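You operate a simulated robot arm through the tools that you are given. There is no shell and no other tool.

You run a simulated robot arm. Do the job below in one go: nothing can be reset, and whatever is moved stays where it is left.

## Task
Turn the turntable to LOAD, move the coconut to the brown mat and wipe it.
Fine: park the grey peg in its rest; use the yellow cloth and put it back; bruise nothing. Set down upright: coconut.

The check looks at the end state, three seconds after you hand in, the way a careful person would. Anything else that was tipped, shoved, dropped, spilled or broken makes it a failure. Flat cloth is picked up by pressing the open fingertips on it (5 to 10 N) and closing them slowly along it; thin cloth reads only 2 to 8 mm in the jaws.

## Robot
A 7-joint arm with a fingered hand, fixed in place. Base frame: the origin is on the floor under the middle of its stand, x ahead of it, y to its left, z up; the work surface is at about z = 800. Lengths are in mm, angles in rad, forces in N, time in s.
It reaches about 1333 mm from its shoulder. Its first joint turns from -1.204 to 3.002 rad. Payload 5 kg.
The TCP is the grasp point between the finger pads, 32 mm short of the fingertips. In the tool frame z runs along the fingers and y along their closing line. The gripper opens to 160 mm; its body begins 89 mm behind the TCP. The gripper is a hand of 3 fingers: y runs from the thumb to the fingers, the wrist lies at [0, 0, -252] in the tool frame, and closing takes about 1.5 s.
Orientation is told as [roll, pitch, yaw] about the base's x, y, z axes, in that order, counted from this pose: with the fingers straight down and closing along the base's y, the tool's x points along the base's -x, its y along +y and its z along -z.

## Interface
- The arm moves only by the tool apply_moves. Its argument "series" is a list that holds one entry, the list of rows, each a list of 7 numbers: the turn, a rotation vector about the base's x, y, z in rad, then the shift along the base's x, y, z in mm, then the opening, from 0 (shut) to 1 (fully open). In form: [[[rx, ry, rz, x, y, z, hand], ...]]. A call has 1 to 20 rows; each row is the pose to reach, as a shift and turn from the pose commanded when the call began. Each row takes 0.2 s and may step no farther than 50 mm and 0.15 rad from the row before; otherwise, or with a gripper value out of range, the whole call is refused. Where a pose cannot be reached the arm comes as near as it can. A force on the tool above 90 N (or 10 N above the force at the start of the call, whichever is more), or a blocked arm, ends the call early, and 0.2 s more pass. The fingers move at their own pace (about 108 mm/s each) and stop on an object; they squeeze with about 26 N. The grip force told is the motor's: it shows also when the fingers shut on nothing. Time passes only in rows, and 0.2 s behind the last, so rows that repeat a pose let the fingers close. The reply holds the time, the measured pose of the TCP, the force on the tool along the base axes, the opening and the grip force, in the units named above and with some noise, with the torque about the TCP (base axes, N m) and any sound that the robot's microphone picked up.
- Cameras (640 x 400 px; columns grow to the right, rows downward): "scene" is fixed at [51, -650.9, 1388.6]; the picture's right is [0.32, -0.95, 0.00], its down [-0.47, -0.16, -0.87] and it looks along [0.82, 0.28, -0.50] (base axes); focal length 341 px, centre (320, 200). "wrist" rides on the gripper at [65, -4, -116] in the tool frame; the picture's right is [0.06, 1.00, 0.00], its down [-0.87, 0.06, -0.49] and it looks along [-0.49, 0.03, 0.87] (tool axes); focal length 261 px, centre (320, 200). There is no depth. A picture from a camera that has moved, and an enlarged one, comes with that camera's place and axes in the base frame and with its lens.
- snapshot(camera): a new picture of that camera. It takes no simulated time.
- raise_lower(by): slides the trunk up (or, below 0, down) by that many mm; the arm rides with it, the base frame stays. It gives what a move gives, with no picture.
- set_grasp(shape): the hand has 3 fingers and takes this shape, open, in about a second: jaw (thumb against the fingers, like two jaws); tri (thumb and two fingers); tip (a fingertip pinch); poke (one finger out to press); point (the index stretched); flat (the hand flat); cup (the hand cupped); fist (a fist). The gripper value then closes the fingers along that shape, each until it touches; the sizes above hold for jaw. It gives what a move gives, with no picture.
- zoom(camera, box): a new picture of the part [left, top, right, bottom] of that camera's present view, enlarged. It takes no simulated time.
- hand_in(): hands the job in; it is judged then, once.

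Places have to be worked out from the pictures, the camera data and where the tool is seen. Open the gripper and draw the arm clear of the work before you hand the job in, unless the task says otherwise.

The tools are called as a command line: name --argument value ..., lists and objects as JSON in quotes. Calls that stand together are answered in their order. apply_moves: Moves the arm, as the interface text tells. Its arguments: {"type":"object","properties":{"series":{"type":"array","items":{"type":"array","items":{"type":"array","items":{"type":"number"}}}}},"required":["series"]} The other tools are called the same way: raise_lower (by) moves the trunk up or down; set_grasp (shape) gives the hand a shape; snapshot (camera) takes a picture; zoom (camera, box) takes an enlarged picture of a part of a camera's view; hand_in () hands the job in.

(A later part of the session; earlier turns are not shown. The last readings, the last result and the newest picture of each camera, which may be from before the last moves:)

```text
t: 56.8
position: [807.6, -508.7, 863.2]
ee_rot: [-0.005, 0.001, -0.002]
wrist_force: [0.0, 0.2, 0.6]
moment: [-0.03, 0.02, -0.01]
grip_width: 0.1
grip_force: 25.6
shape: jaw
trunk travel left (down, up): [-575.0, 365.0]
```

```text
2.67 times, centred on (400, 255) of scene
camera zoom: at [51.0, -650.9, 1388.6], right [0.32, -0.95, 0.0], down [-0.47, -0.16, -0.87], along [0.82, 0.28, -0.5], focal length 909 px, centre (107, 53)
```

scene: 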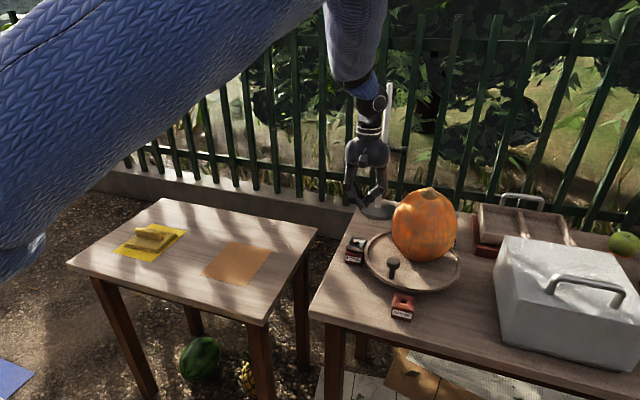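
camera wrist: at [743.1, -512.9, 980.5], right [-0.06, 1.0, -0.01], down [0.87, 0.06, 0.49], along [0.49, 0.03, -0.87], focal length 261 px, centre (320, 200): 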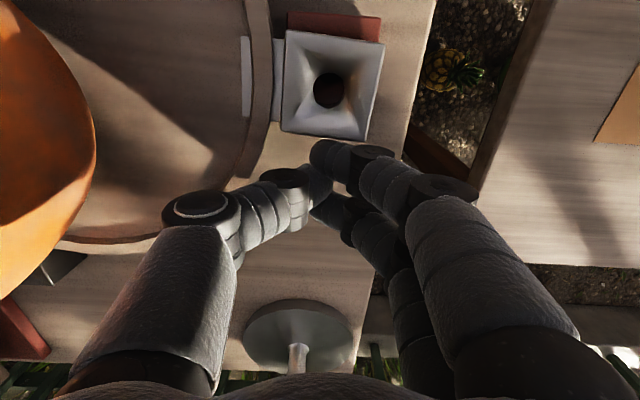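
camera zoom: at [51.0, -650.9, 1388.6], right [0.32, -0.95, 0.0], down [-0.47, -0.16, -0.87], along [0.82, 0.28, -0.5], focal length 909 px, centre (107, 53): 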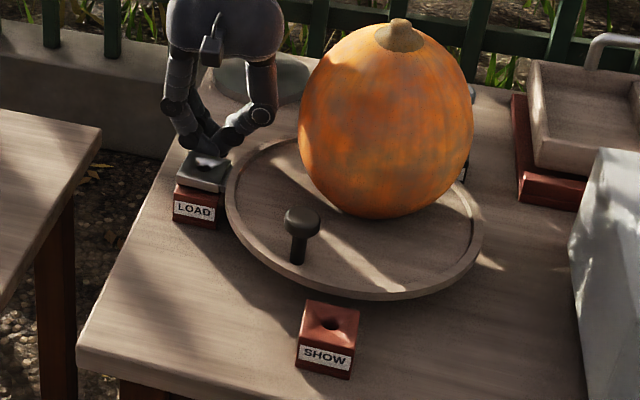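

Now I see the ear and the LOAD block clearly; the finger is just behind the ear. I push by small steps in -x and watch.

apply_moves --series '[[[0, 0, 0, -2, 0, 0, 0], [0, 0, 0, -4, 0, 0, 0], [0, 0, 0, -6, 0, 0, 0], [0, 0, 0, -8, 0, 0, 0], [0, 0, 0, -8, 0, 0, 0]]]'

zoom --camera "wrist" --box '[250, 0, 410, 170]'

zoom --camera "scene" --box '[330, 220, 430, 290]'

```text
t: 58.0
position: [800.4, -510.5, 865.0]
ee_rot: [-0.006, 0.0, -0.001]
wrist_force: [0.1, 0.5, -0.3]
moment: [-0.03, 0.02, 0.01]
grip_width: 0.0
grip_force: 26.3
shape: jaw
trunk travel left (down, up): [-575.0, 365.0]
```

```text
2.35 times, centred on (330, 85) of wrist
camera zoom: at [735.1, -512.7, 980.4], right [-0.06, 1.0, -0.01], down [0.87, 0.06, 0.49], along [0.49, 0.03, -0.87], focal length 613 px, centre (296, 471)
```

zoom: 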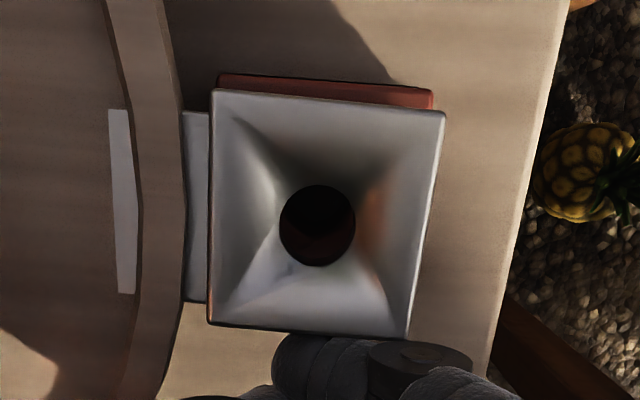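

```text
5.71 times, centred on (380, 255) of scene
camera zoom: at [51.0, -650.9, 1388.6], right [0.32, -0.95, 0.0], down [-0.47, -0.16, -0.87], along [0.82, 0.28, -0.5], focal length 1947 px, centre (-23, -114)
```

zoom: 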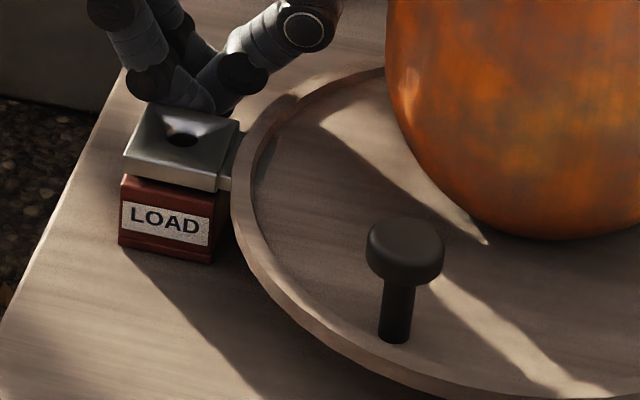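

The ear is moving with the finger; by my reckoning it is still ~3.6 mm past LOAD. I push that much further.

apply_moves --series '[[[0, 0, 0, -1, 0, 0, 0], [0, 0, 0, -2, 0, 0, 0], [0, 0, 0, -3, 0, 0, 0], [0, 0, 0, -3.6, 0, 0, 0], [0, 0, 0, -3.6, 0, 0, 0]]]'

zoom --camera "wrist" --box '[250, 0, 410, 170]'

zoom --camera "scene" --box '[330, 220, 430, 290]'

```text
t: 59.2
position: [798.0, -509.6, 863.2]
ee_rot: [-0.006, 0.0, -0.004]
wrist_force: [0.5, 0.0, 0.2]
moment: [0.03, -0.03, 0.05]
grip_width: 0.0
grip_force: 25.6
shape: jaw
trunk travel left (down, up): [-575.0, 365.0]
```

```text
2.35 times, centred on (330, 85) of wrist
camera zoom: at [731.6, -512.4, 980.3], right [-0.06, 1.0, -0.01], down [0.87, 0.06, 0.49], along [0.49, 0.03, -0.87], focal length 613 px, centre (296, 471)
```

zoom: 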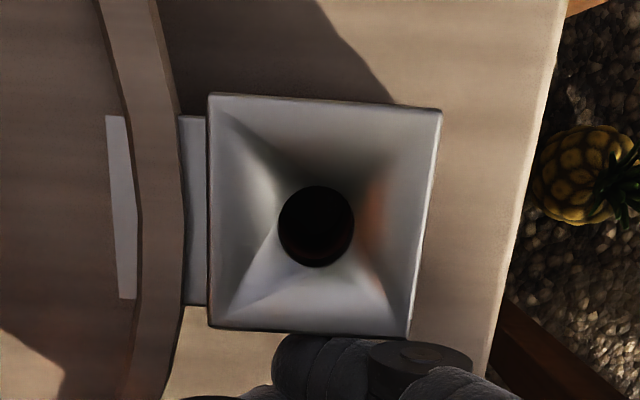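

```text
5.71 times, centred on (380, 255) of scene
camera zoom: at [51.0, -650.9, 1388.6], right [0.32, -0.95, 0.0], down [-0.47, -0.16, -0.87], along [0.82, 0.28, -0.5], focal length 1947 px, centre (-23, -114)
```

zoom: 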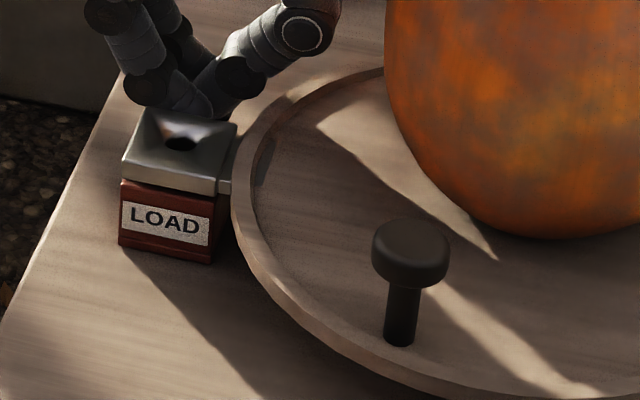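

The ear now hides LOAD's top exactly (front edges agree within ~0.5 mm), so the turntable is at LOAD. I back the finger off in +x and raise the hand.

apply_moves --series '[[[0, 0, 0, 5, 0, 0, 0], [0, 0, 0, 20, 0, 0, 0], [0, 0, 0, 35, 0, 5, 0], [0, 0, 0, 35, 0, 45, 0], [0, 0, 0, 30, 0, 90, 0], [0, 0, 0, 10, 0, 135, 0], [0, 0, 0, -20, 0, 175, 0], [0, 0, 0, -65, 0, 190, 0], [0, 0, 0, -110, 0, 200, 0], [0, 0, 0, -150, -10, 210, 0], [0, 0, 0, -190, -25, 220, 0], [0, 0, 0, -230, -40, 230, 0.3], [0, 0, 0, -230, -40, 230, 0.6], [0, 0, 0, -230, -40, 230, 1], [0, 0, 0, -230, -40, 230, 1]]]'

snapshot --camera "wrist"

snapshot --camera "scene"

```text
t: 62.4
position: [565.4, -551.7, 1093.1]
ee_rot: [-0.004, 0.0, -0.002]
wrist_force: [-0.7, 0.1, 0.3]
moment: [-0.02, -0.03, -0.02]
grip_width: 159.8
grip_force: 0.1
shape: jaw
trunk travel left (down, up): [-575.0, 365.0]
```

```text
taken
camera wrist: at [500.0, -553.6, 1209.6], right [-0.06, 1.0, -0.01], down [0.87, 0.06, 0.49], along [0.49, 0.03, -0.87], focal length 261 px, centre (320, 200)
```

wrist: 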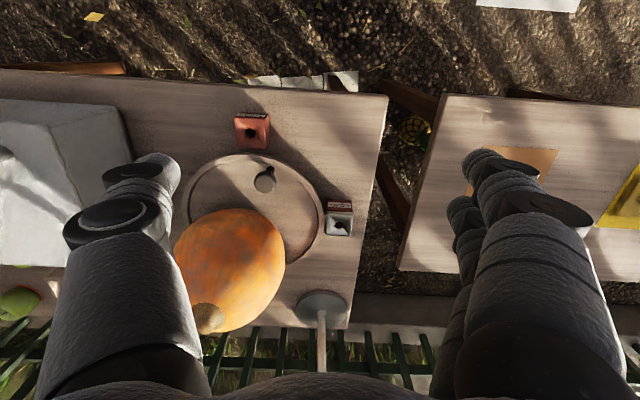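

```text
taken
```

scene: 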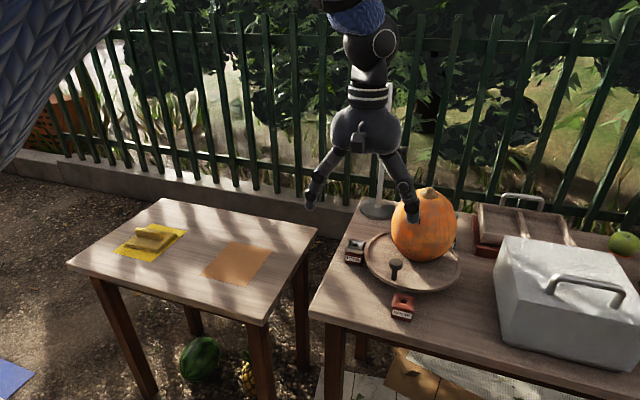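

Turntable is at LOAD. Now I measure the coconut with zooms from both cameras.

zoom --camera "wrist" --box '[150, 100, 370, 340]'

zoom --camera "scene" --box '[360, 170, 480, 300]'

```text
1.67 times, centred on (260, 220) of wrist
camera zoom: at [500.0, -553.6, 1209.6], right [-0.06, 1.0, -0.01], down [0.87, 0.06, 0.49], along [0.49, 0.03, -0.87], focal length 434 px, centre (420, 167)
```

zoom: 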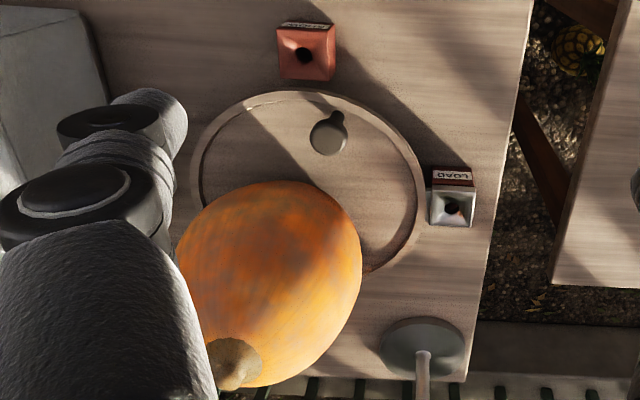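

```text
3.08 times, centred on (420, 235) of scene
camera zoom: at [51.0, -650.9, 1388.6], right [0.32, -0.95, 0.0], down [-0.47, -0.16, -0.87], along [0.82, 0.28, -0.5], focal length 1049 px, centre (12, 92)
```

zoom: 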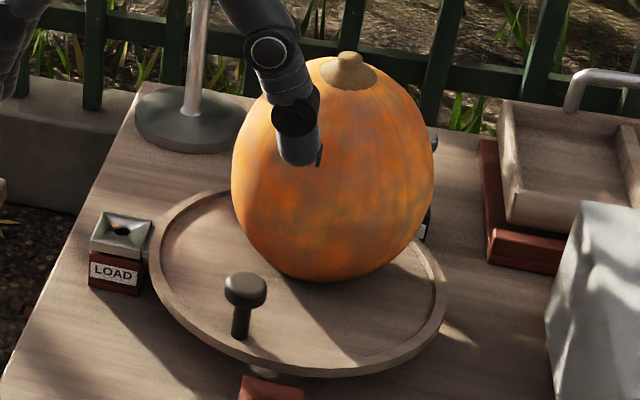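

The coconut comes out at roughly Ø154 mm, height ≈176 mm, axis near [768, -671], centre z≈932, so it just fits the 160 mm opening. I zoom in on the open hand to understand the finger geometry.

zoom --camera "scene" --box '[280, 30, 440, 240]'

zoom --camera "wrist" --box '[0, 120, 640, 400]'

```text
1.90 times, centred on (360, 135) of scene
camera zoom: at [51.0, -650.9, 1388.6], right [0.32, -0.95, 0.0], down [-0.47, -0.16, -0.87], along [0.82, 0.28, -0.5], focal length 649 px, centre (244, 324)
```

zoom: 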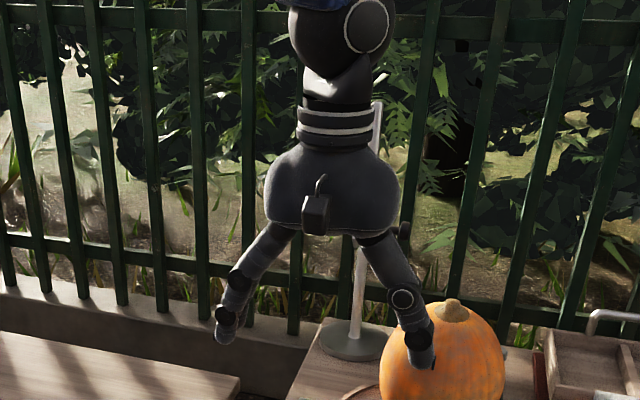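

```text
1.00 times, centred on (320, 260) of wrist (not enlarged: the box is as wide or as high as the picture)
camera zoom: at [500.0, -553.6, 1209.6], right [-0.06, 1.0, -0.01], down [0.87, 0.06, 0.49], along [0.49, 0.03, -0.87], focal length 261 px, centre (320, 140)
```

zoom: 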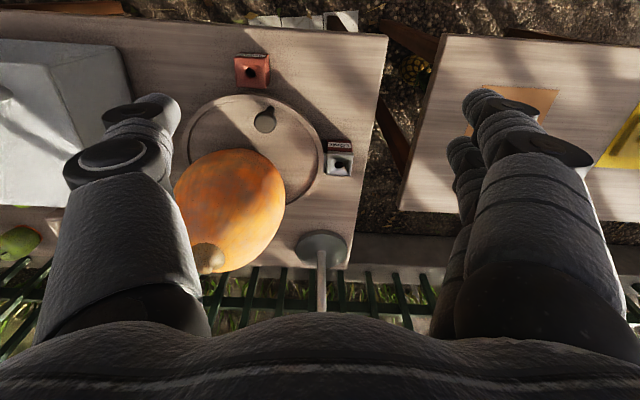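

The fingers splay out to knuckles ~31 mm above the TCP and then go nearly straight, so a tilted side grasp at mid-height suits the coconut. First I survey the left table (mat and cloth) with the wrist camera, before my view gets blocked.

apply_moves --series '[[[0, 0, 0, 0, 45, 0, 1], [0, 0, 0, 0, 90, 0, 1], [0, 0, 0, 0, 135, 0, 1], [0, 0, 0, -5, 180, -5, 1], [0, 0, 0, -10, 225, -15, 1], [0, 0, 0, -15, 270, -25, 1], [0, 0, 0, -20, 315, -35, 1], [0, 0, 0, -25, 355, -45, 1], [0, 0, 0, -30, 390, -50, 1], [0, 0, 0, -30, 390, -50, 1]]]'

snapshot --camera "wrist"

snapshot --camera "scene"

```text
t: 64.6
position: [536.1, -159.4, 1043.8]
ee_rot: [-0.005, -0.003, -0.002]
wrist_force: [-0.6, -0.4, -0.8]
moment: [0.0, 0.0, 0.01]
grip_width: 159.8
grip_force: 0.1
shape: jaw
trunk travel left (down, up): [-575.0, 365.0]
```

```text
taken
camera wrist: at [470.0, -162.9, 1159.9], right [-0.06, 1.0, -0.01], down [0.87, 0.06, 0.49], along [0.49, 0.03, -0.87], focal length 261 px, centre (320, 200)
```

wrist: 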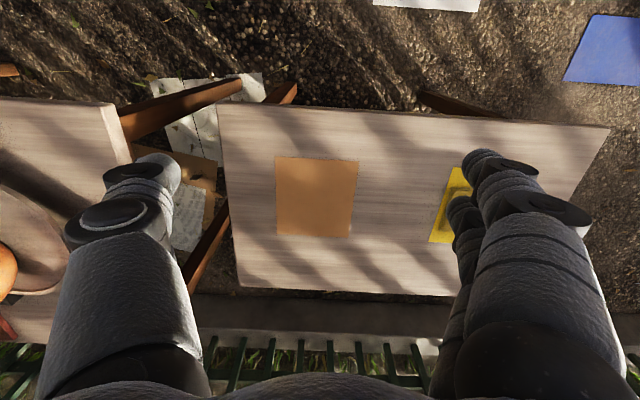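

```text
taken
```

scene: 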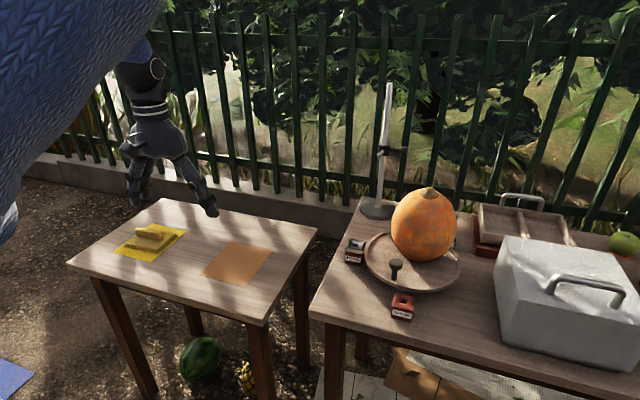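

The brown mat's centre is ≈[710, -157] with the left table's top around z≈724. Now I shift left to inspect the yellow cloth.

apply_moves --series '[[[0, 0, 0, 0, 45, -20, 0.6], [0, 0, 0, 0, 90, -40, 0.5], [0, 0, 0, 0, 135, -60, 0.5], [0, 0, 0, 0, 175, -85, 0.5], [0, 0, 0, 0, 205, -120, 0.5], [0, 0, 0, 0, 205, -120, 0.5]]]'

snapshot --camera "wrist"

zoom --camera "wrist" --box '[240, 130, 400, 270]'

zoom --camera "scene" --box '[90, 190, 290, 310]'

```text
t: 66.0
position: [539.8, -84.2, 1007.2]
ee_rot: [-0.003, -0.001, -0.002]
wrist_force: [0.0, -0.6, 0.4]
moment: [-0.01, -0.01, 0.0]
grip_width: 80.3
grip_force: 0.1
shape: jaw
out of reach, approached as far as the arm can: row 2, 3, 4, 5, 6
trunk travel left (down, up): [-575.0, 365.0]
```

```text
taken
camera wrist: at [474.2, -87.6, 1122.7], right [-0.06, 1.0, 0.0], down [0.87, 0.05, 0.49], along [0.49, 0.03, -0.87], focal length 261 px, centre (320, 200)
```

wrist: 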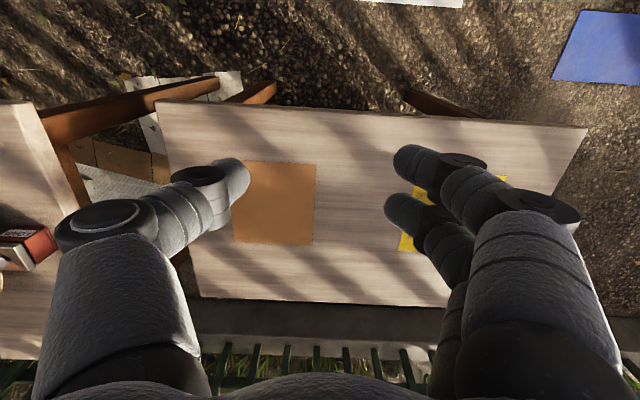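

```text
2.86 times, centred on (320, 200) of wrist
camera zoom: at [474.2, -87.6, 1122.7], right [-0.06, 1.0, 0.0], down [0.87, 0.05, 0.49], along [0.49, 0.03, -0.87], focal length 745 px, centre (320, 200)
```

zoom: 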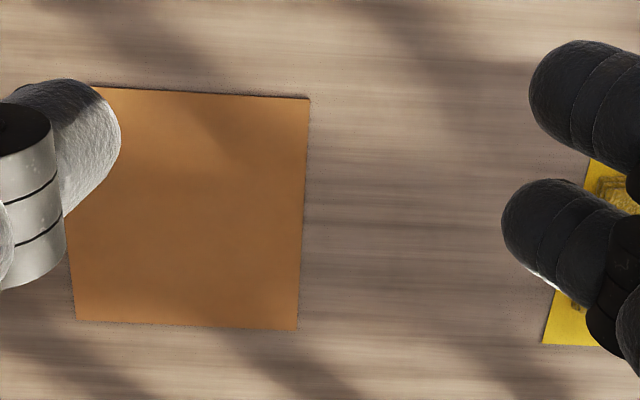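

```text
3.20 times, centred on (190, 250) of scene
camera zoom: at [51.0, -650.9, 1388.6], right [0.32, -0.95, 0.0], down [-0.47, -0.16, -0.87], along [0.82, 0.28, -0.5], focal length 1090 px, centre (736, 40)
```

zoom: 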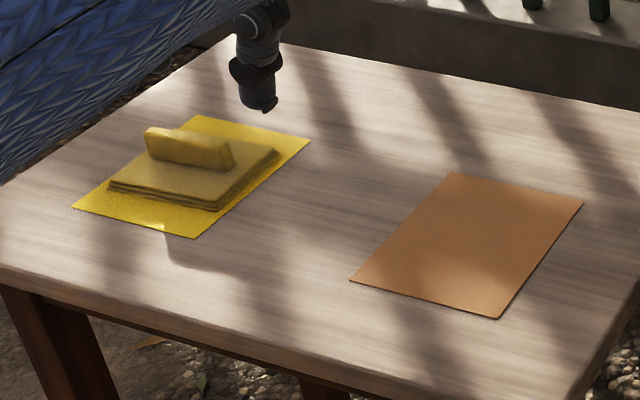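

The yellow cloth is a folded pad with a raised ridge (running along y near x≈714) on a yellow mat; that spot is near the arm's inner limit, to be dealt with later via the trunk. I go back toward the turntable and check where the commanded pose stands.

apply_moves --series '[[[0, 0, 0, 0, -40, 22, 0.6], [0, 0, 0, 0, -80, 44, 0.8], [0, 0, 0, 0, -120, 66, 1], [0, 0, 0, 0, -160, 90, 1], [0, 0, 0, 0, -205, 110, 1], [0, 0, 0, 0, -205, 110, 1]]]'

```text
t: 67.4
position: [536.0, -287.3, 1110.5]
ee_rot: [-0.006, 0.002, 0.0]
wrist_force: [-0.2, -0.2, -0.1]
moment: [0.0, 0.01, -0.02]
grip_width: 159.6
grip_force: 0.0
shape: jaw
trunk travel left (down, up): [-575.0, 365.0]
```

The commanded pose follows the reached one, good. Now I tilt the hand (fingers forward-down) while moving toward the coconut.

apply_moves --series '[[[0, -0.14, 0, 5, -30, 0, 1], [0, -0.28, 0, 10, -60, 0, 1], [0, -0.42, 0, 15, -90, 0, 1], [0, -0.56, 0, 20, -120, 0, 1], [0, -0.7, 0, 25, -150, 0, 1], [0, -0.84, 0, 30, -180, 0, 1], [0, -0.95, 0, 35, -200, -5, 1], [0, -0.95, 0, 35, -200, -5, 1]]]'

apply_moves --series '[[[0, 0, -0.12, 15, -15, -10, 1], [0, 0, -0.24, 30, -30, -20, 1], [0, 0, -0.36, 45, -45, -30, 1], [0, 0, -0.48, 60, -60, -40, 1], [0, 0, -0.6, 75, -75, -50, 1], [0, 0, -0.72, 90, -90, -60, 1], [0, 0, -0.72, 90, -90, -60, 1]]]'

snapshot --camera "wrist"

snapshot --camera "scene"

```text
t: 69.2
position: [580.2, -496.3, 1110.2]
ee_rot: [-0.012, -0.95, 0.002]
wrist_force: [0.0, -0.5, 1.5]
moment: [0.0, 0.13, 0.0]
grip_width: 160.0
grip_force: 0.0
shape: jaw
out of reach, approached as far as the arm can: row 5, 6, 7, 8
trunk travel left (down, up): [-575.0, 365.0]
```

```text
t: 70.8
position: [669.7, -588.9, 1051.5]
ee_rot: [-0.002, -0.949, -0.725]
wrist_force: [0.9, 0.0, 0.3]
moment: [0.02, 0.03, 0.02]
grip_width: 160.1
grip_force: 0.1
shape: jaw
trunk travel left (down, up): [-575.0, 365.0]
```

```text
taken
camera wrist: at [568.3, -503.3, 1066.3], right [0.64, 0.77, -0.05], down [0.12, -0.03, 0.99], along [0.76, -0.64, -0.11], focal length 261 px, centre (320, 200)
```

wrist: 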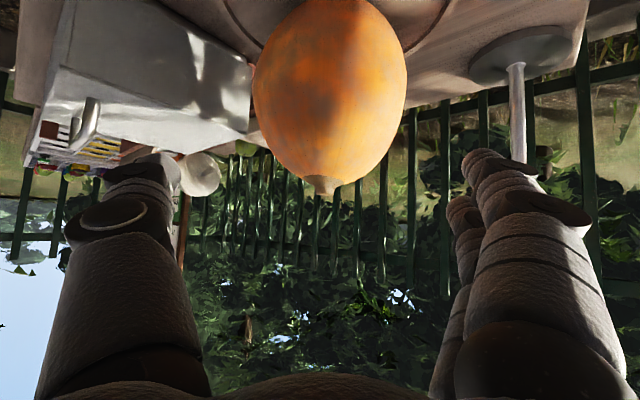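

```text
taken
```

scene: 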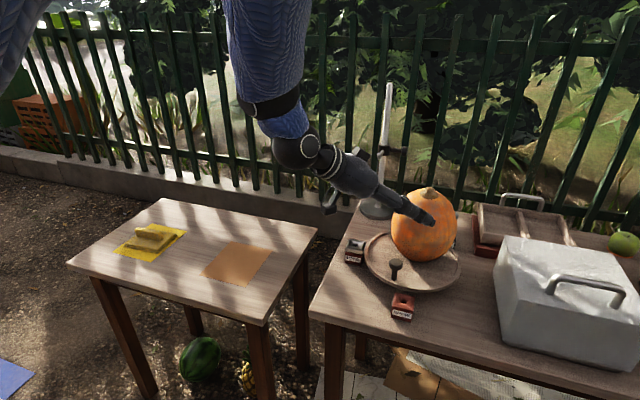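

The axis of the coconut works out at ≈[768, -667], stem top z≈1030, Ø≈156. A straight top-down grasp at z≈963 puts the pads near the equator and keeps it upright, so I level the hand again and go above it, with the closing line through the turntable axis so it won't spin.

apply_moves --series '[[[0.09, 0.101, 0, -5, 5, 20, 1], [0.18, 0.203, 0, -5, 5, 40, 1], [0.27, 0.304, 0, 0, 0, 60, 1], [0.36, 0.406, 0, 5, -5, 70, 1], [0.449, 0.507, 0, 10, -10, 75, 1], [0.539, 0.609, 0, 15, -15, 80, 1], [0.629, 0.71, 0, 20, -20, 80, 1], [0.629, 0.71, 0, 20, -20, 80, 1]]]'

apply_moves --series '[[[0, 0, 0.14, 5, -5, 0, 1], [0, 0, 0.28, 10, -10, 0, 1], [0, 0, 0.42, 15, -15, 0, 1], [0, 0, 0.56, 20, -20, 0, 1], [0, 0, 0.7, 25, -25, 0, 1], [0, 0, 0.84, 30, -30, 0, 1], [0, 0, 0.98, 35, -35, 0, 1], [0, 0, 1.12, 40, -40, 0, 1], [0, 0, 1.26, 45, -45, 0, 1], [0, 0, 1.4, 50, -50, 0, 1], [0, 0, 1.54, 55, -55, 0, 1], [0, 0, 1.57, 60, -60, 0, 1], [0, 0, 1.57, 60, -60, 0, 1]]]'

snapshot --camera "wrist"

snapshot --camera "scene"

```text
t: 72.6
position: [689.6, -607.2, 1131.3]
ee_rot: [0.001, 0.0, -0.722]
wrist_force: [0.1, 0.8, -0.1]
moment: [0.03, -0.06, -0.05]
grip_width: 159.9
grip_force: 0.1
shape: jaw
trunk travel left (down, up): [-575.0, 365.0]
```

```text
t: 75.4
position: [750.2, -666.9, 1129.2]
ee_rot: [-0.002, -0.002, 0.848]
wrist_force: [0.6, -0.5, 0.0]
moment: [0.05, -0.03, -0.01]
grip_width: 159.9
grip_force: 0.0
shape: jaw
trunk travel left (down, up): [-575.0, 365.0]
```

```text
taken
camera wrist: at [709.7, -718.7, 1245.3], right [-0.79, 0.61, 0.0], down [0.53, 0.69, 0.49], along [0.3, 0.39, -0.87], focal length 261 px, centre (320, 200)
```

wrist: 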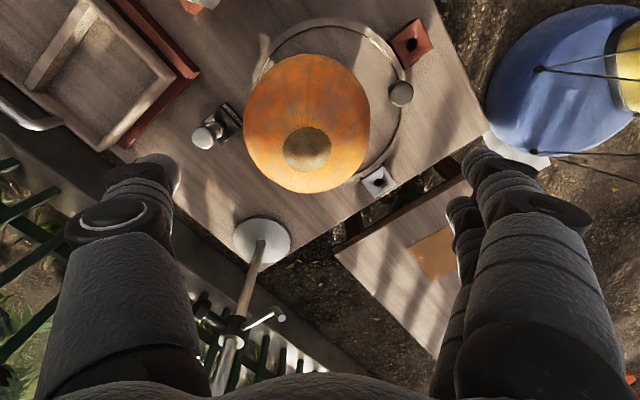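

```text
taken
```

scene: 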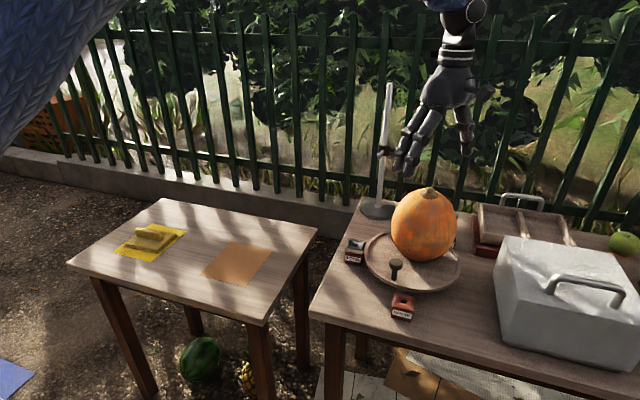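

Good overhead view. I zoom in to centre the hand accurately over the coconut.

zoom --camera "wrist" --box '[220, 30, 400, 220]'

zoom --camera "scene" --box '[360, 170, 480, 300]'

```text
2.11 times, centred on (310, 125) of wrist
camera zoom: at [709.7, -718.7, 1245.3], right [-0.79, 0.61, 0.0], down [0.53, 0.69, 0.49], along [0.3, 0.39, -0.87], focal length 549 px, centre (341, 358)
```

zoom: 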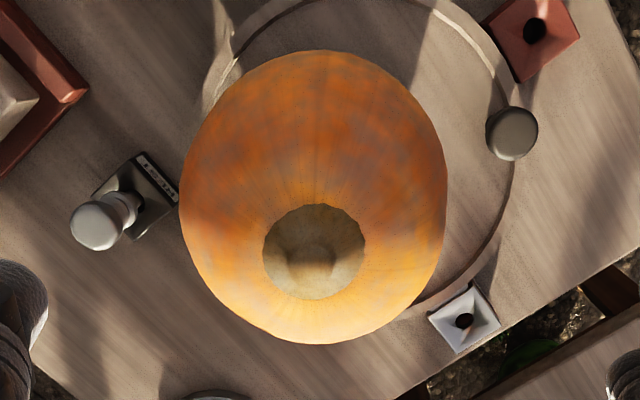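

```text
3.08 times, centred on (420, 235) of scene
camera zoom: at [51.0, -650.9, 1388.6], right [0.32, -0.95, 0.0], down [-0.47, -0.16, -0.87], along [0.82, 0.28, -0.5], focal length 1049 px, centre (12, 92)
```

zoom: 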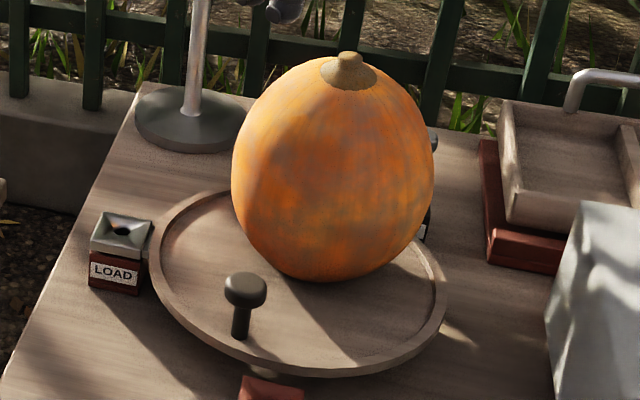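

The axis is ≈[766.5, -667.5]. I centre the hand there and descend to z≈1075 for a check of the symmetry.

apply_moves --series '[[[0, 0, 0, 8, 0, -15, 1], [0, 0, 0, 16.3, -0.6, -35, 1], [0, 0, 0, 16.3, -0.6, -54, 1], [0, 0, 0, 16.3, -0.6, -54, 1]]]'

snapshot --camera "wrist"

zoom --camera "scene" --box '[340, 80, 520, 300]'

```text
t: 76.4
position: [768.2, -667.0, 1075.2]
ee_rot: [-0.001, -0.001, 0.847]
wrist_force: [-0.1, 0.5, 0.1]
moment: [-0.02, -0.01, 0.0]
grip_width: 159.8
grip_force: 0.0
shape: jaw
trunk travel left (down, up): [-575.0, 365.0]
```

```text
taken
camera wrist: at [726.1, -718.7, 1191.8], right [-0.79, 0.61, 0.0], down [0.53, 0.69, 0.49], along [0.3, 0.39, -0.87], focal length 261 px, centre (320, 200)
```

wrist: 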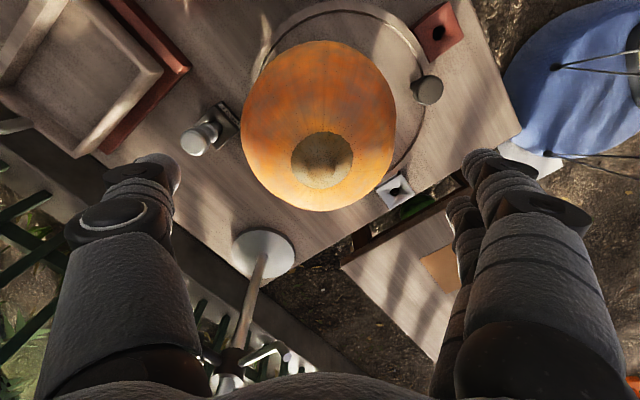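

```text
1.82 times, centred on (430, 190) of scene
camera zoom: at [51.0, -650.9, 1388.6], right [0.32, -0.95, 0.0], down [-0.47, -0.16, -0.87], along [0.82, 0.28, -0.5], focal length 620 px, centre (120, 218)
```

zoom: 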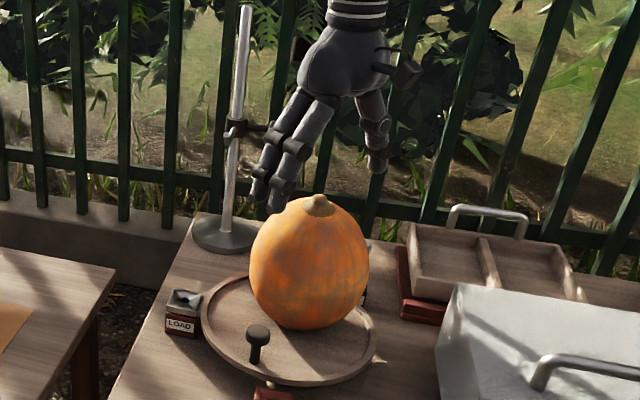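

The coconut is centred within ~1–2 mm between thumb and fingers. I descend in steps toward z≈963, watching the force.

apply_moves --series '[[[0, 0, 0, -0.5, 0, -25, 1], [0, 0, 0, -0.5, 0, -50, 1], [0, 0, 0, -0.5, 0, -75, 1], [0, 0, 0, -0.5, 0, -75, 1]]]'

snapshot --camera "wrist"

zoom --camera "scene" --box '[340, 120, 500, 300]'

```text
t: 77.4
position: [764.7, -667.5, 999.8]
ee_rot: [-0.001, 0.0, 0.848]
wrist_force: [-0.8, -0.5, -0.4]
moment: [0.02, 0.01, 0.02]
grip_width: 160.0
grip_force: 0.1
shape: jaw
trunk travel left (down, up): [-575.0, 365.0]
```

```text
taken
camera wrist: at [724.2, -718.4, 1115.8], right [-0.79, 0.61, 0.0], down [0.53, 0.69, 0.49], along [0.3, 0.39, -0.87], focal length 261 px, centre (320, 200)
```

wrist: 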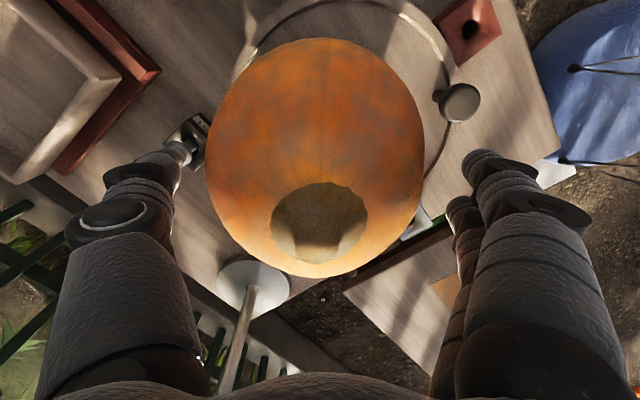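

```text
2.22 times, centred on (420, 210) of scene
camera zoom: at [51.0, -650.9, 1388.6], right [0.32, -0.95, 0.0], down [-0.47, -0.16, -0.87], along [0.82, 0.28, -0.5], focal length 757 px, centre (98, 178)
```

zoom: 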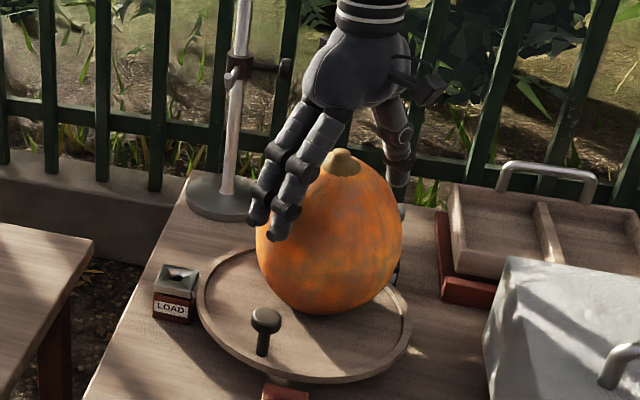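

The coconut's diameter now reads ≈150 mm, giving 5 mm clearance per side. I correct 2 mm toward the thumb side and descend to z≈963.

apply_moves --series '[[[0, 0, 0, 1.6, -1.4, -10, 1], [0, 0, 0, 1.6, -1.4, -20, 1], [0, 0, 0, 1.6, -1.4, -30, 1], [0, 0, 0, 1.6, -1.4, -37, 1], [0, 0, 0, 1.6, -1.4, -37, 1]]]'

snapshot --camera "wrist"

zoom --camera "scene" --box '[340, 120, 500, 300]'

```text
t: 78.6
position: [766.9, -668.9, 963.6]
ee_rot: [-0.001, -0.001, 0.847]
wrist_force: [0.0, 0.0, -0.1]
moment: [-0.03, 0.01, 0.03]
grip_width: 160.1
grip_force: 0.0
shape: jaw
trunk travel left (down, up): [-575.0, 365.0]
```

```text
taken
camera wrist: at [727.5, -720.4, 1079.8], right [-0.79, 0.61, 0.0], down [0.53, 0.69, 0.49], along [0.3, 0.39, -0.87], focal length 261 px, centre (320, 200)
```

wrist: 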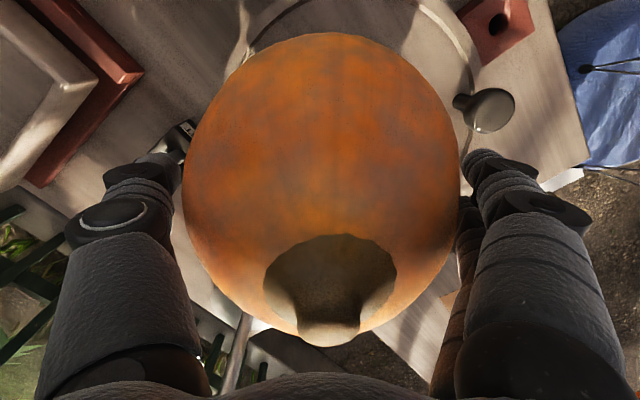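

```text
2.22 times, centred on (420, 210) of scene
camera zoom: at [51.0, -650.9, 1388.6], right [0.32, -0.95, 0.0], down [-0.47, -0.16, -0.87], along [0.82, 0.28, -0.5], focal length 757 px, centre (98, 178)
```

zoom: 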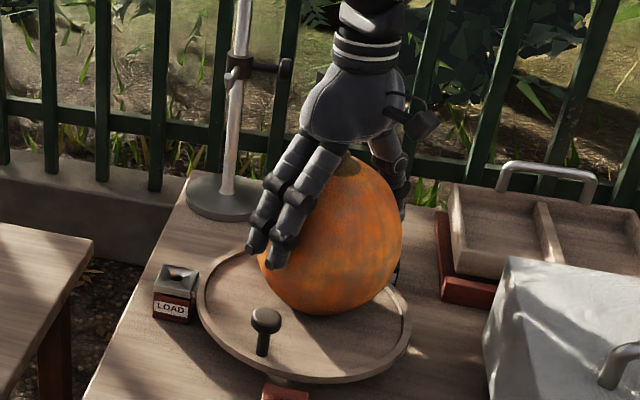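

Well centred and contact-free. I go 5 mm deeper and then close slowly onto the coconut.

apply_moves --series '[[[0, 0, 0, 0, 0, -5, 1], [0, 0, 0, 0, 0, -5, 0.98], [0, 0, 0, 0, 0, -5, 0.96], [0, 0, 0, 0, 0, -5, 0.94], [0, 0, 0, 0, 0, -5, 0.92], [0, 0, 0, 0, 0, -5, 0.9], [0, 0, 0, 0, 0, -5, 0.88], [0, 0, 0, 0, 0, -5, 0.88]]]'

snapshot --camera "wrist"

zoom --camera "scene" --box '[340, 120, 500, 300]'

```text
t: 80.4
position: [768.1, -670.3, 957.7]
ee_rot: [-0.002, -0.001, 0.845]
wrist_force: [0.5, 1.8, -0.7]
moment: [-0.03, 0.02, 0.01]
grip_width: 140.9
grip_force: 0.0
shape: jaw
trunk travel left (down, up): [-575.0, 365.0]
```

```text
taken
camera wrist: at [727.7, -720.6, 1074.9], right [-0.79, 0.61, 0.0], down [0.53, 0.69, 0.49], along [0.3, 0.39, -0.87], focal length 261 px, centre (320, 200)
```

wrist: 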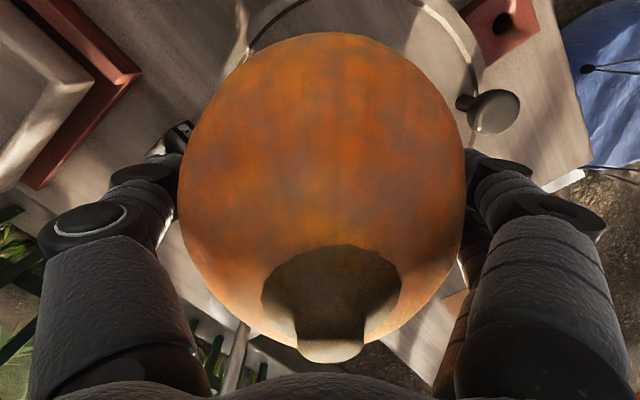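

```text
2.22 times, centred on (420, 210) of scene
camera zoom: at [51.0, -650.9, 1388.6], right [0.32, -0.95, 0.0], down [-0.47, -0.16, -0.87], along [0.82, 0.28, -0.5], focal length 757 px, centre (98, 178)
```

zoom: 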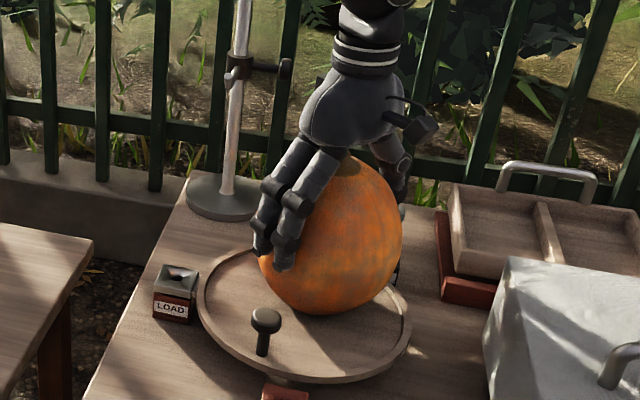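

Still no grip force at 141 mm; the distal links are curling in under the equator. I keep closing slowly until they touch.

apply_moves --series '[[[0, 0, 0, 0, 0, 0, 0.86], [0, 0, 0, 0, 0, 0, 0.84], [0, 0, 0, 0, 0, 0, 0.82], [0, 0, 0, 0, 0, 0, 0.8], [0, 0, 0, 0, 0, 0, 0.78], [0, 0, 0, 0, 0, 0, 0.76], [0, 0, 0, 0, 0, 0, 0.76]]]'

snapshot --camera "wrist"

zoom --camera "scene" --box '[340, 120, 500, 300]'

```text
t: 82.0
position: [769.1, -669.2, 959.1]
ee_rot: [-0.002, -0.002, 0.846]
wrist_force: [1.2, -0.9, 1.3]
moment: [-0.03, -0.04, 0.0]
grip_width: 136.1
grip_force: 26.1
shape: jaw
trunk travel left (down, up): [-575.0, 365.0]
```

```text
taken
camera wrist: at [727.8, -720.6, 1075.1], right [-0.79, 0.61, 0.0], down [0.53, 0.69, 0.49], along [0.3, 0.39, -0.87], focal length 261 px, centre (320, 200)
```

wrist: 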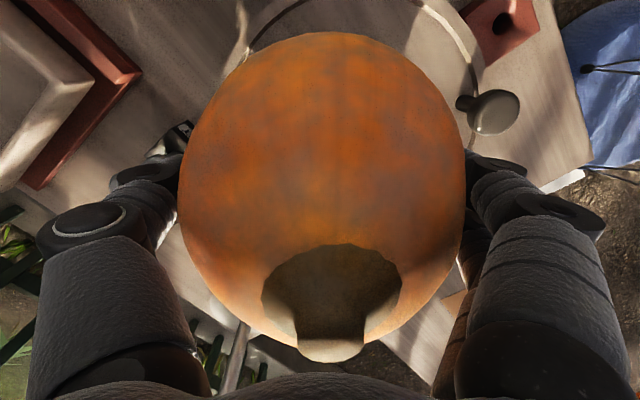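

```text
2.22 times, centred on (420, 210) of scene
camera zoom: at [51.0, -650.9, 1388.6], right [0.32, -0.95, 0.0], down [-0.47, -0.16, -0.87], along [0.82, 0.28, -0.5], focal length 757 px, centre (98, 178)
```

zoom: 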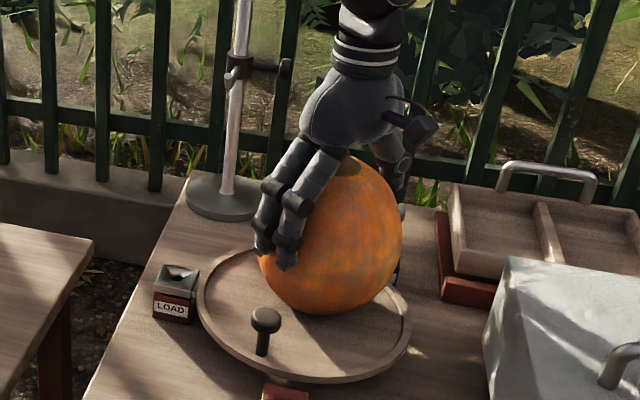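

Gripped at 136 mm with 26 N. I test with a small lift of 8 mm, watching the carried weight.

apply_moves --series '[[[0, 0, 0, 0, 0, 2, 0.7], [0, 0, 0, 0, 0, 4, 0.7], [0, 0, 0, 0, 0, 6, 0.7], [0, 0, 0, 0, 0, 8, 0.7], [0, 0, 0, 0, 0, 8, 0.7]]]'

zoom --camera "scene" --box '[340, 120, 500, 300]'

snapshot --camera "wrist"

```text
t: 83.2
position: [767.6, -669.8, 965.0]
ee_rot: [-0.001, -0.002, 0.847]
wrist_force: [0.2, 0.5, -13.4]
moment: [-0.04, 0.04, -0.03]
grip_width: 135.9
grip_force: 25.9
shape: jaw
trunk travel left (down, up): [-575.0, 365.0]
```

```text
2.22 times, centred on (420, 210) of scene
camera zoom: at [51.0, -650.9, 1388.6], right [0.32, -0.95, 0.0], down [-0.47, -0.16, -0.87], along [0.82, 0.28, -0.5], focal length 757 px, centre (98, 178)
```

zoom: 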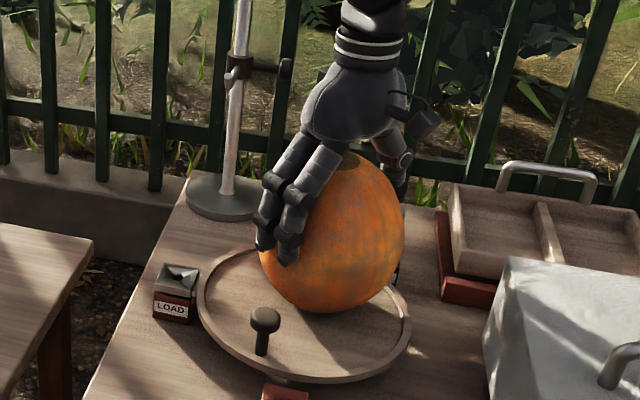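

```text
taken
camera wrist: at [727.6, -721.4, 1080.9], right [-0.79, 0.61, 0.0], down [0.53, 0.69, 0.49], along [0.3, 0.39, -0.87], focal length 261 px, centre (320, 200)
```

wrist: 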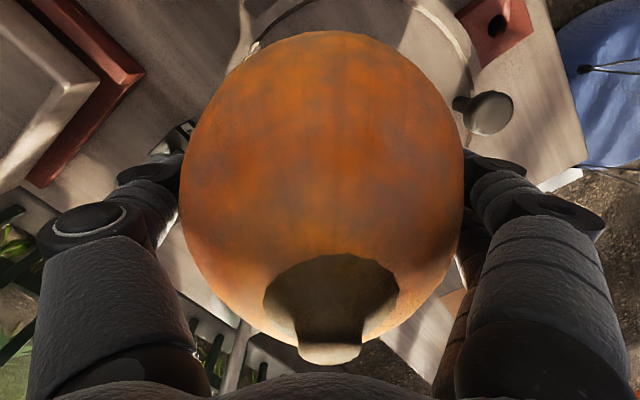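

About 13.4 N (≈1.4 kg) is carried and the coconut follows without slipping. I lift it further, up to about 110 mm.

apply_moves --series '[[[0, 0, 0, 0, 0, 8, 0.7], [0, 0, 0, 0, 0, 18, 0.7], [0, 0, 0, 0, 0, 30, 0.7], [0, 0, 0, 0, 0, 45, 0.7], [0, 0, 0, 0, 0, 60, 0.7], [0, 0, 0, 0, 0, 75, 0.7], [0, 0, 0, 0, 0, 90, 0.7], [0, 0, 0, 0, 0, 102, 0.7], [0, 0, 0, 0, 0, 110, 0.7], [0, 0, 0, 0, 0, 110, 0.7]]]'

snapshot --camera "scene"

snapshot --camera "wrist"

zoom --camera "scene" --box '[330, 210, 480, 330]'

```text
t: 85.4
position: [769.3, -669.7, 1073.4]
ee_rot: [-0.002, -0.002, 0.845]
wrist_force: [0.4, -0.3, -14.6]
moment: [-0.01, 0.02, -0.02]
grip_width: 136.1
grip_force: 25.5
shape: jaw
trunk travel left (down, up): [-575.0, 365.0]
```

```text
taken
```

scene: 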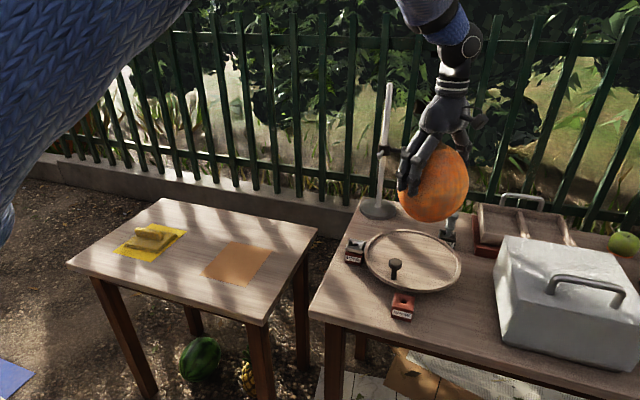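

```text
taken
camera wrist: at [727.7, -722.1, 1190.8], right [-0.79, 0.61, 0.0], down [0.53, 0.69, 0.49], along [0.3, 0.39, -0.87], focal length 261 px, centre (320, 200)
```

wrist: 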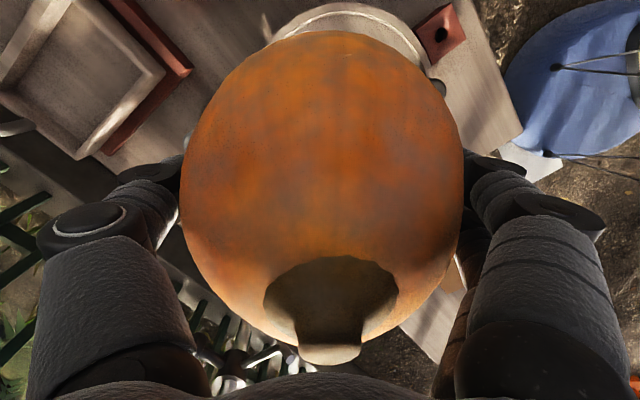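

```text
3.33 times, centred on (405, 270) of scene
camera zoom: at [51.0, -650.9, 1388.6], right [0.32, -0.95, 0.0], down [-0.47, -0.16, -0.87], along [0.82, 0.28, -0.5], focal length 1136 px, centre (37, -33)
```

zoom: 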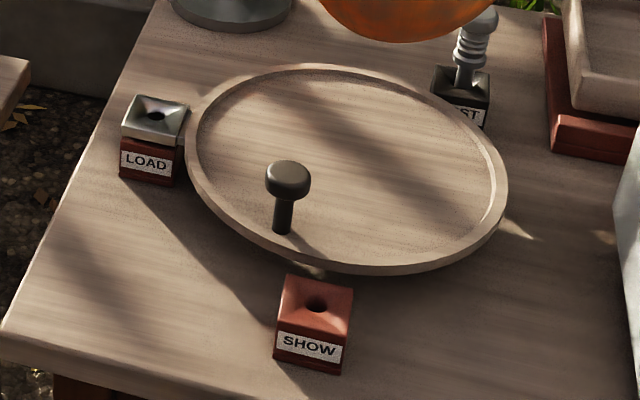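

The coconut is off the table; LOAD alignment and the parked peg look intact. I carry it smoothly to above the brown mat, turning the hand back to yaw 0 on the way.

apply_moves --series '[[[0, 0, -0.02, -1.4, 12, 0, 0.7], [0, 0, -0.059, -4.1, 36, 0, 0.7], [0, 0, -0.119, -8.3, 72, 0, 0.7], [0, 0, -0.184, -12.9, 112, 0, 0.7], [0, 0, -0.25, -17.5, 152, 0, 0.7], [0, 0, -0.316, -22.1, 192, 0, 0.7], [0, 0, -0.382, -26.7, 232, 0, 0.7], [0, 0, -0.448, -31.3, 272, 0, 0.7], [0, 0, -0.514, -35.9, 312, 0, 0.7], [0, 0, -0.58, -40.5, 352, 0, 0.7], [0, 0, -0.646, -45.1, 392, 0, 0.7], [0, 0, -0.712, -49.7, 432, 0, 0.7], [0, 0, -0.769, -53.7, 467, 0, 0.7], [0, 0, -0.81, -56.6, 492, 0, 0.7], [0, 0, -0.832, -58.1, 505, 0, 0.7], [0, 0, -0.845, -59, 513, 0, 0.7], [0, 0, -0.845, -59, 513, 0, 0.7]]]'

snapshot --camera "scene"

snapshot --camera "wrist"

```text
t: 89.0
position: [709.6, -157.5, 1075.6]
ee_rot: [-0.003, -0.001, 0.002]
wrist_force: [-0.3, -0.7, -13.8]
moment: [-0.02, 0.04, -0.02]
grip_width: 136.4
grip_force: 25.7
shape: jaw
trunk travel left (down, up): [-575.0, 365.0]
```

```text
taken
```

scene: 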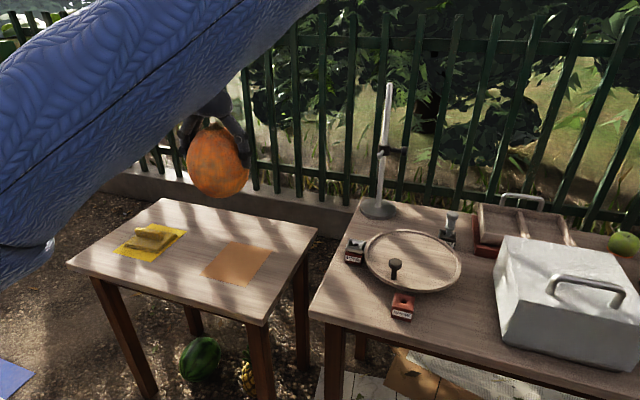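

```text
taken
camera wrist: at [643.9, -160.9, 1191.8], right [-0.06, 1.0, 0.0], down [0.87, 0.06, 0.49], along [0.49, 0.03, -0.87], focal length 261 px, centre (320, 200)
```

wrist: 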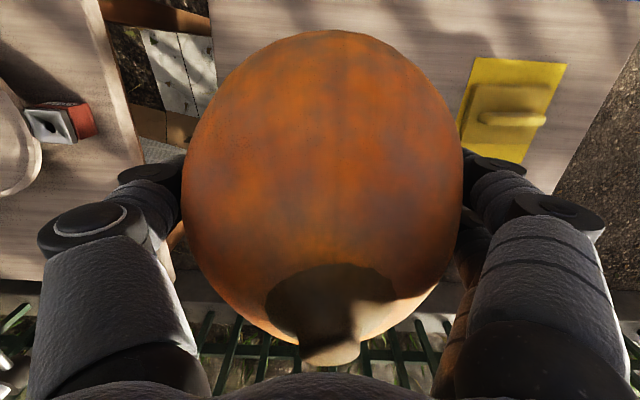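

Holding steady at 13.8 N. The mat's centre is ≈[716, -158], so I shift +6 mm in x and lower the coconut to about 10 mm above the mat.

apply_moves --series '[[[0, 0, 0, 3, 0, -15, 0.7], [0, 0, 0, 6, 0, -45, 0.7], [0, 0, 0, 6, 0, -85, 0.7], [0, 0, 0, 6, 0, -125, 0.7], [0, 0, 0, 6, 0, -160, 0.7], [0, 0, 0, 6, 0, -190, 0.7], [0, 0, 0, 6, 0, -210, 0.7], [0, 0, 0, 6, 0, -222, 0.7], [0, 0, 0, 6, 0, -222, 0.7]]]'

snapshot --camera "scene"

snapshot --camera "wrist"

```text
t: 91.0
position: [712.7, -163.1, 857.9]
ee_rot: [0.003, -0.004, 0.001]
wrist_force: [-0.4, 0.5, -14.3]
moment: [0.01, 0.05, 0.01]
grip_width: 136.3
grip_force: 26.8
shape: jaw
out of reach, approached as far as the arm can: row 7, 8, 9
trunk travel left (down, up): [-575.0, 365.0]
```

```text
taken
```

scene: 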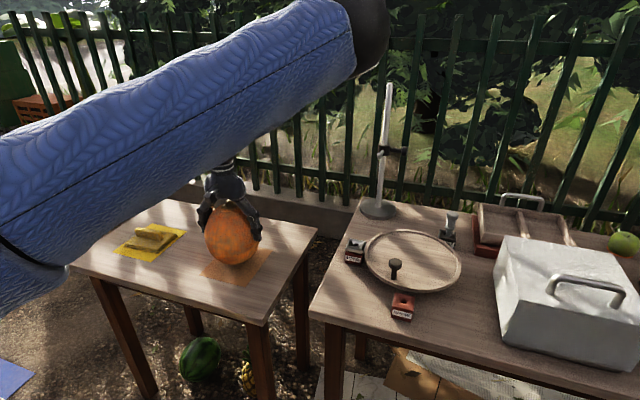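

```text
taken
camera wrist: at [646.5, -167.6, 974.6], right [-0.06, 1.0, 0.0], down [0.87, 0.05, 0.49], along [0.49, 0.03, -0.87], focal length 261 px, centre (320, 200)
```

wrist: 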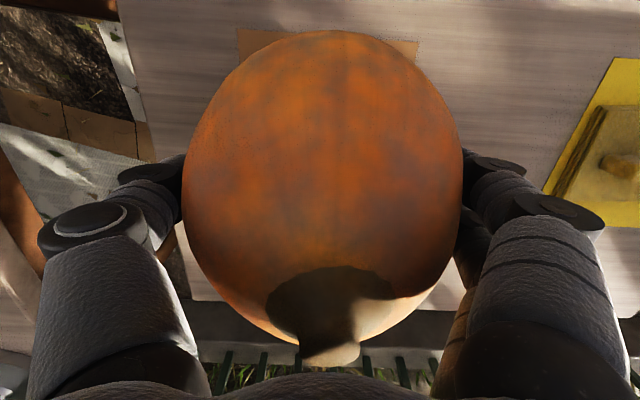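

The arm hits its lower limit 20 mm above the mat. I raise the hand 90 mm and lower the trunk by 90 mm to regain downward freedom.

apply_moves --series '[[[0, 0, 0, 1, 1, 15, 0.7], [0, 0, 0, 2, 3, 40, 0.7], [0, 0, 0, 3, 5, 65, 0.7], [0, 0, 0, 3, 5, 82, 0.7], [0, 0, 0, 3, 5, 90, 0.7], [0, 0, 0, 3, 5, 90, 0.7]]]'

raise_lower --by -85

snapshot --camera "scene"

```text
t: 92.4
position: [714.8, -159.1, 949.1]
ee_rot: [-0.001, 0.0, 0.002]
wrist_force: [0.3, -0.2, -14.3]
moment: [-0.02, -0.02, 0.02]
grip_width: 136.2
grip_force: 25.3
shape: jaw
trunk travel left (down, up): [-575.0, 365.0]
```

```text
t: 93.6
position: [713.9, -158.3, 863.8]
ee_rot: [-0.002, -0.003, 0.002]
wrist_force: [-0.3, 0.0, -13.0]
moment: [-0.05, 0.02, -0.01]
grip_width: 136.0
grip_force: 26.1
shape: jaw
trunk travel left (down, up): [-490.0, 450.0]
```

```text
taken
```

scene: 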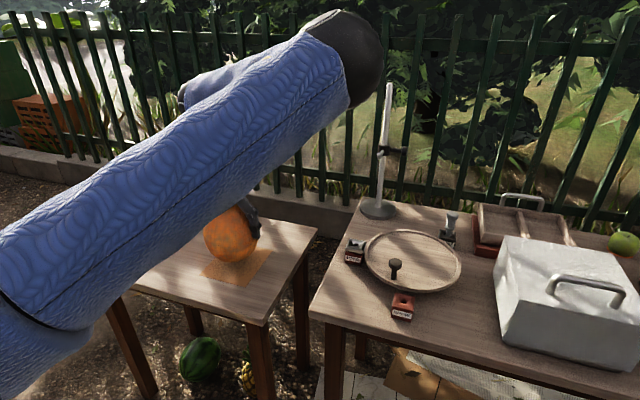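

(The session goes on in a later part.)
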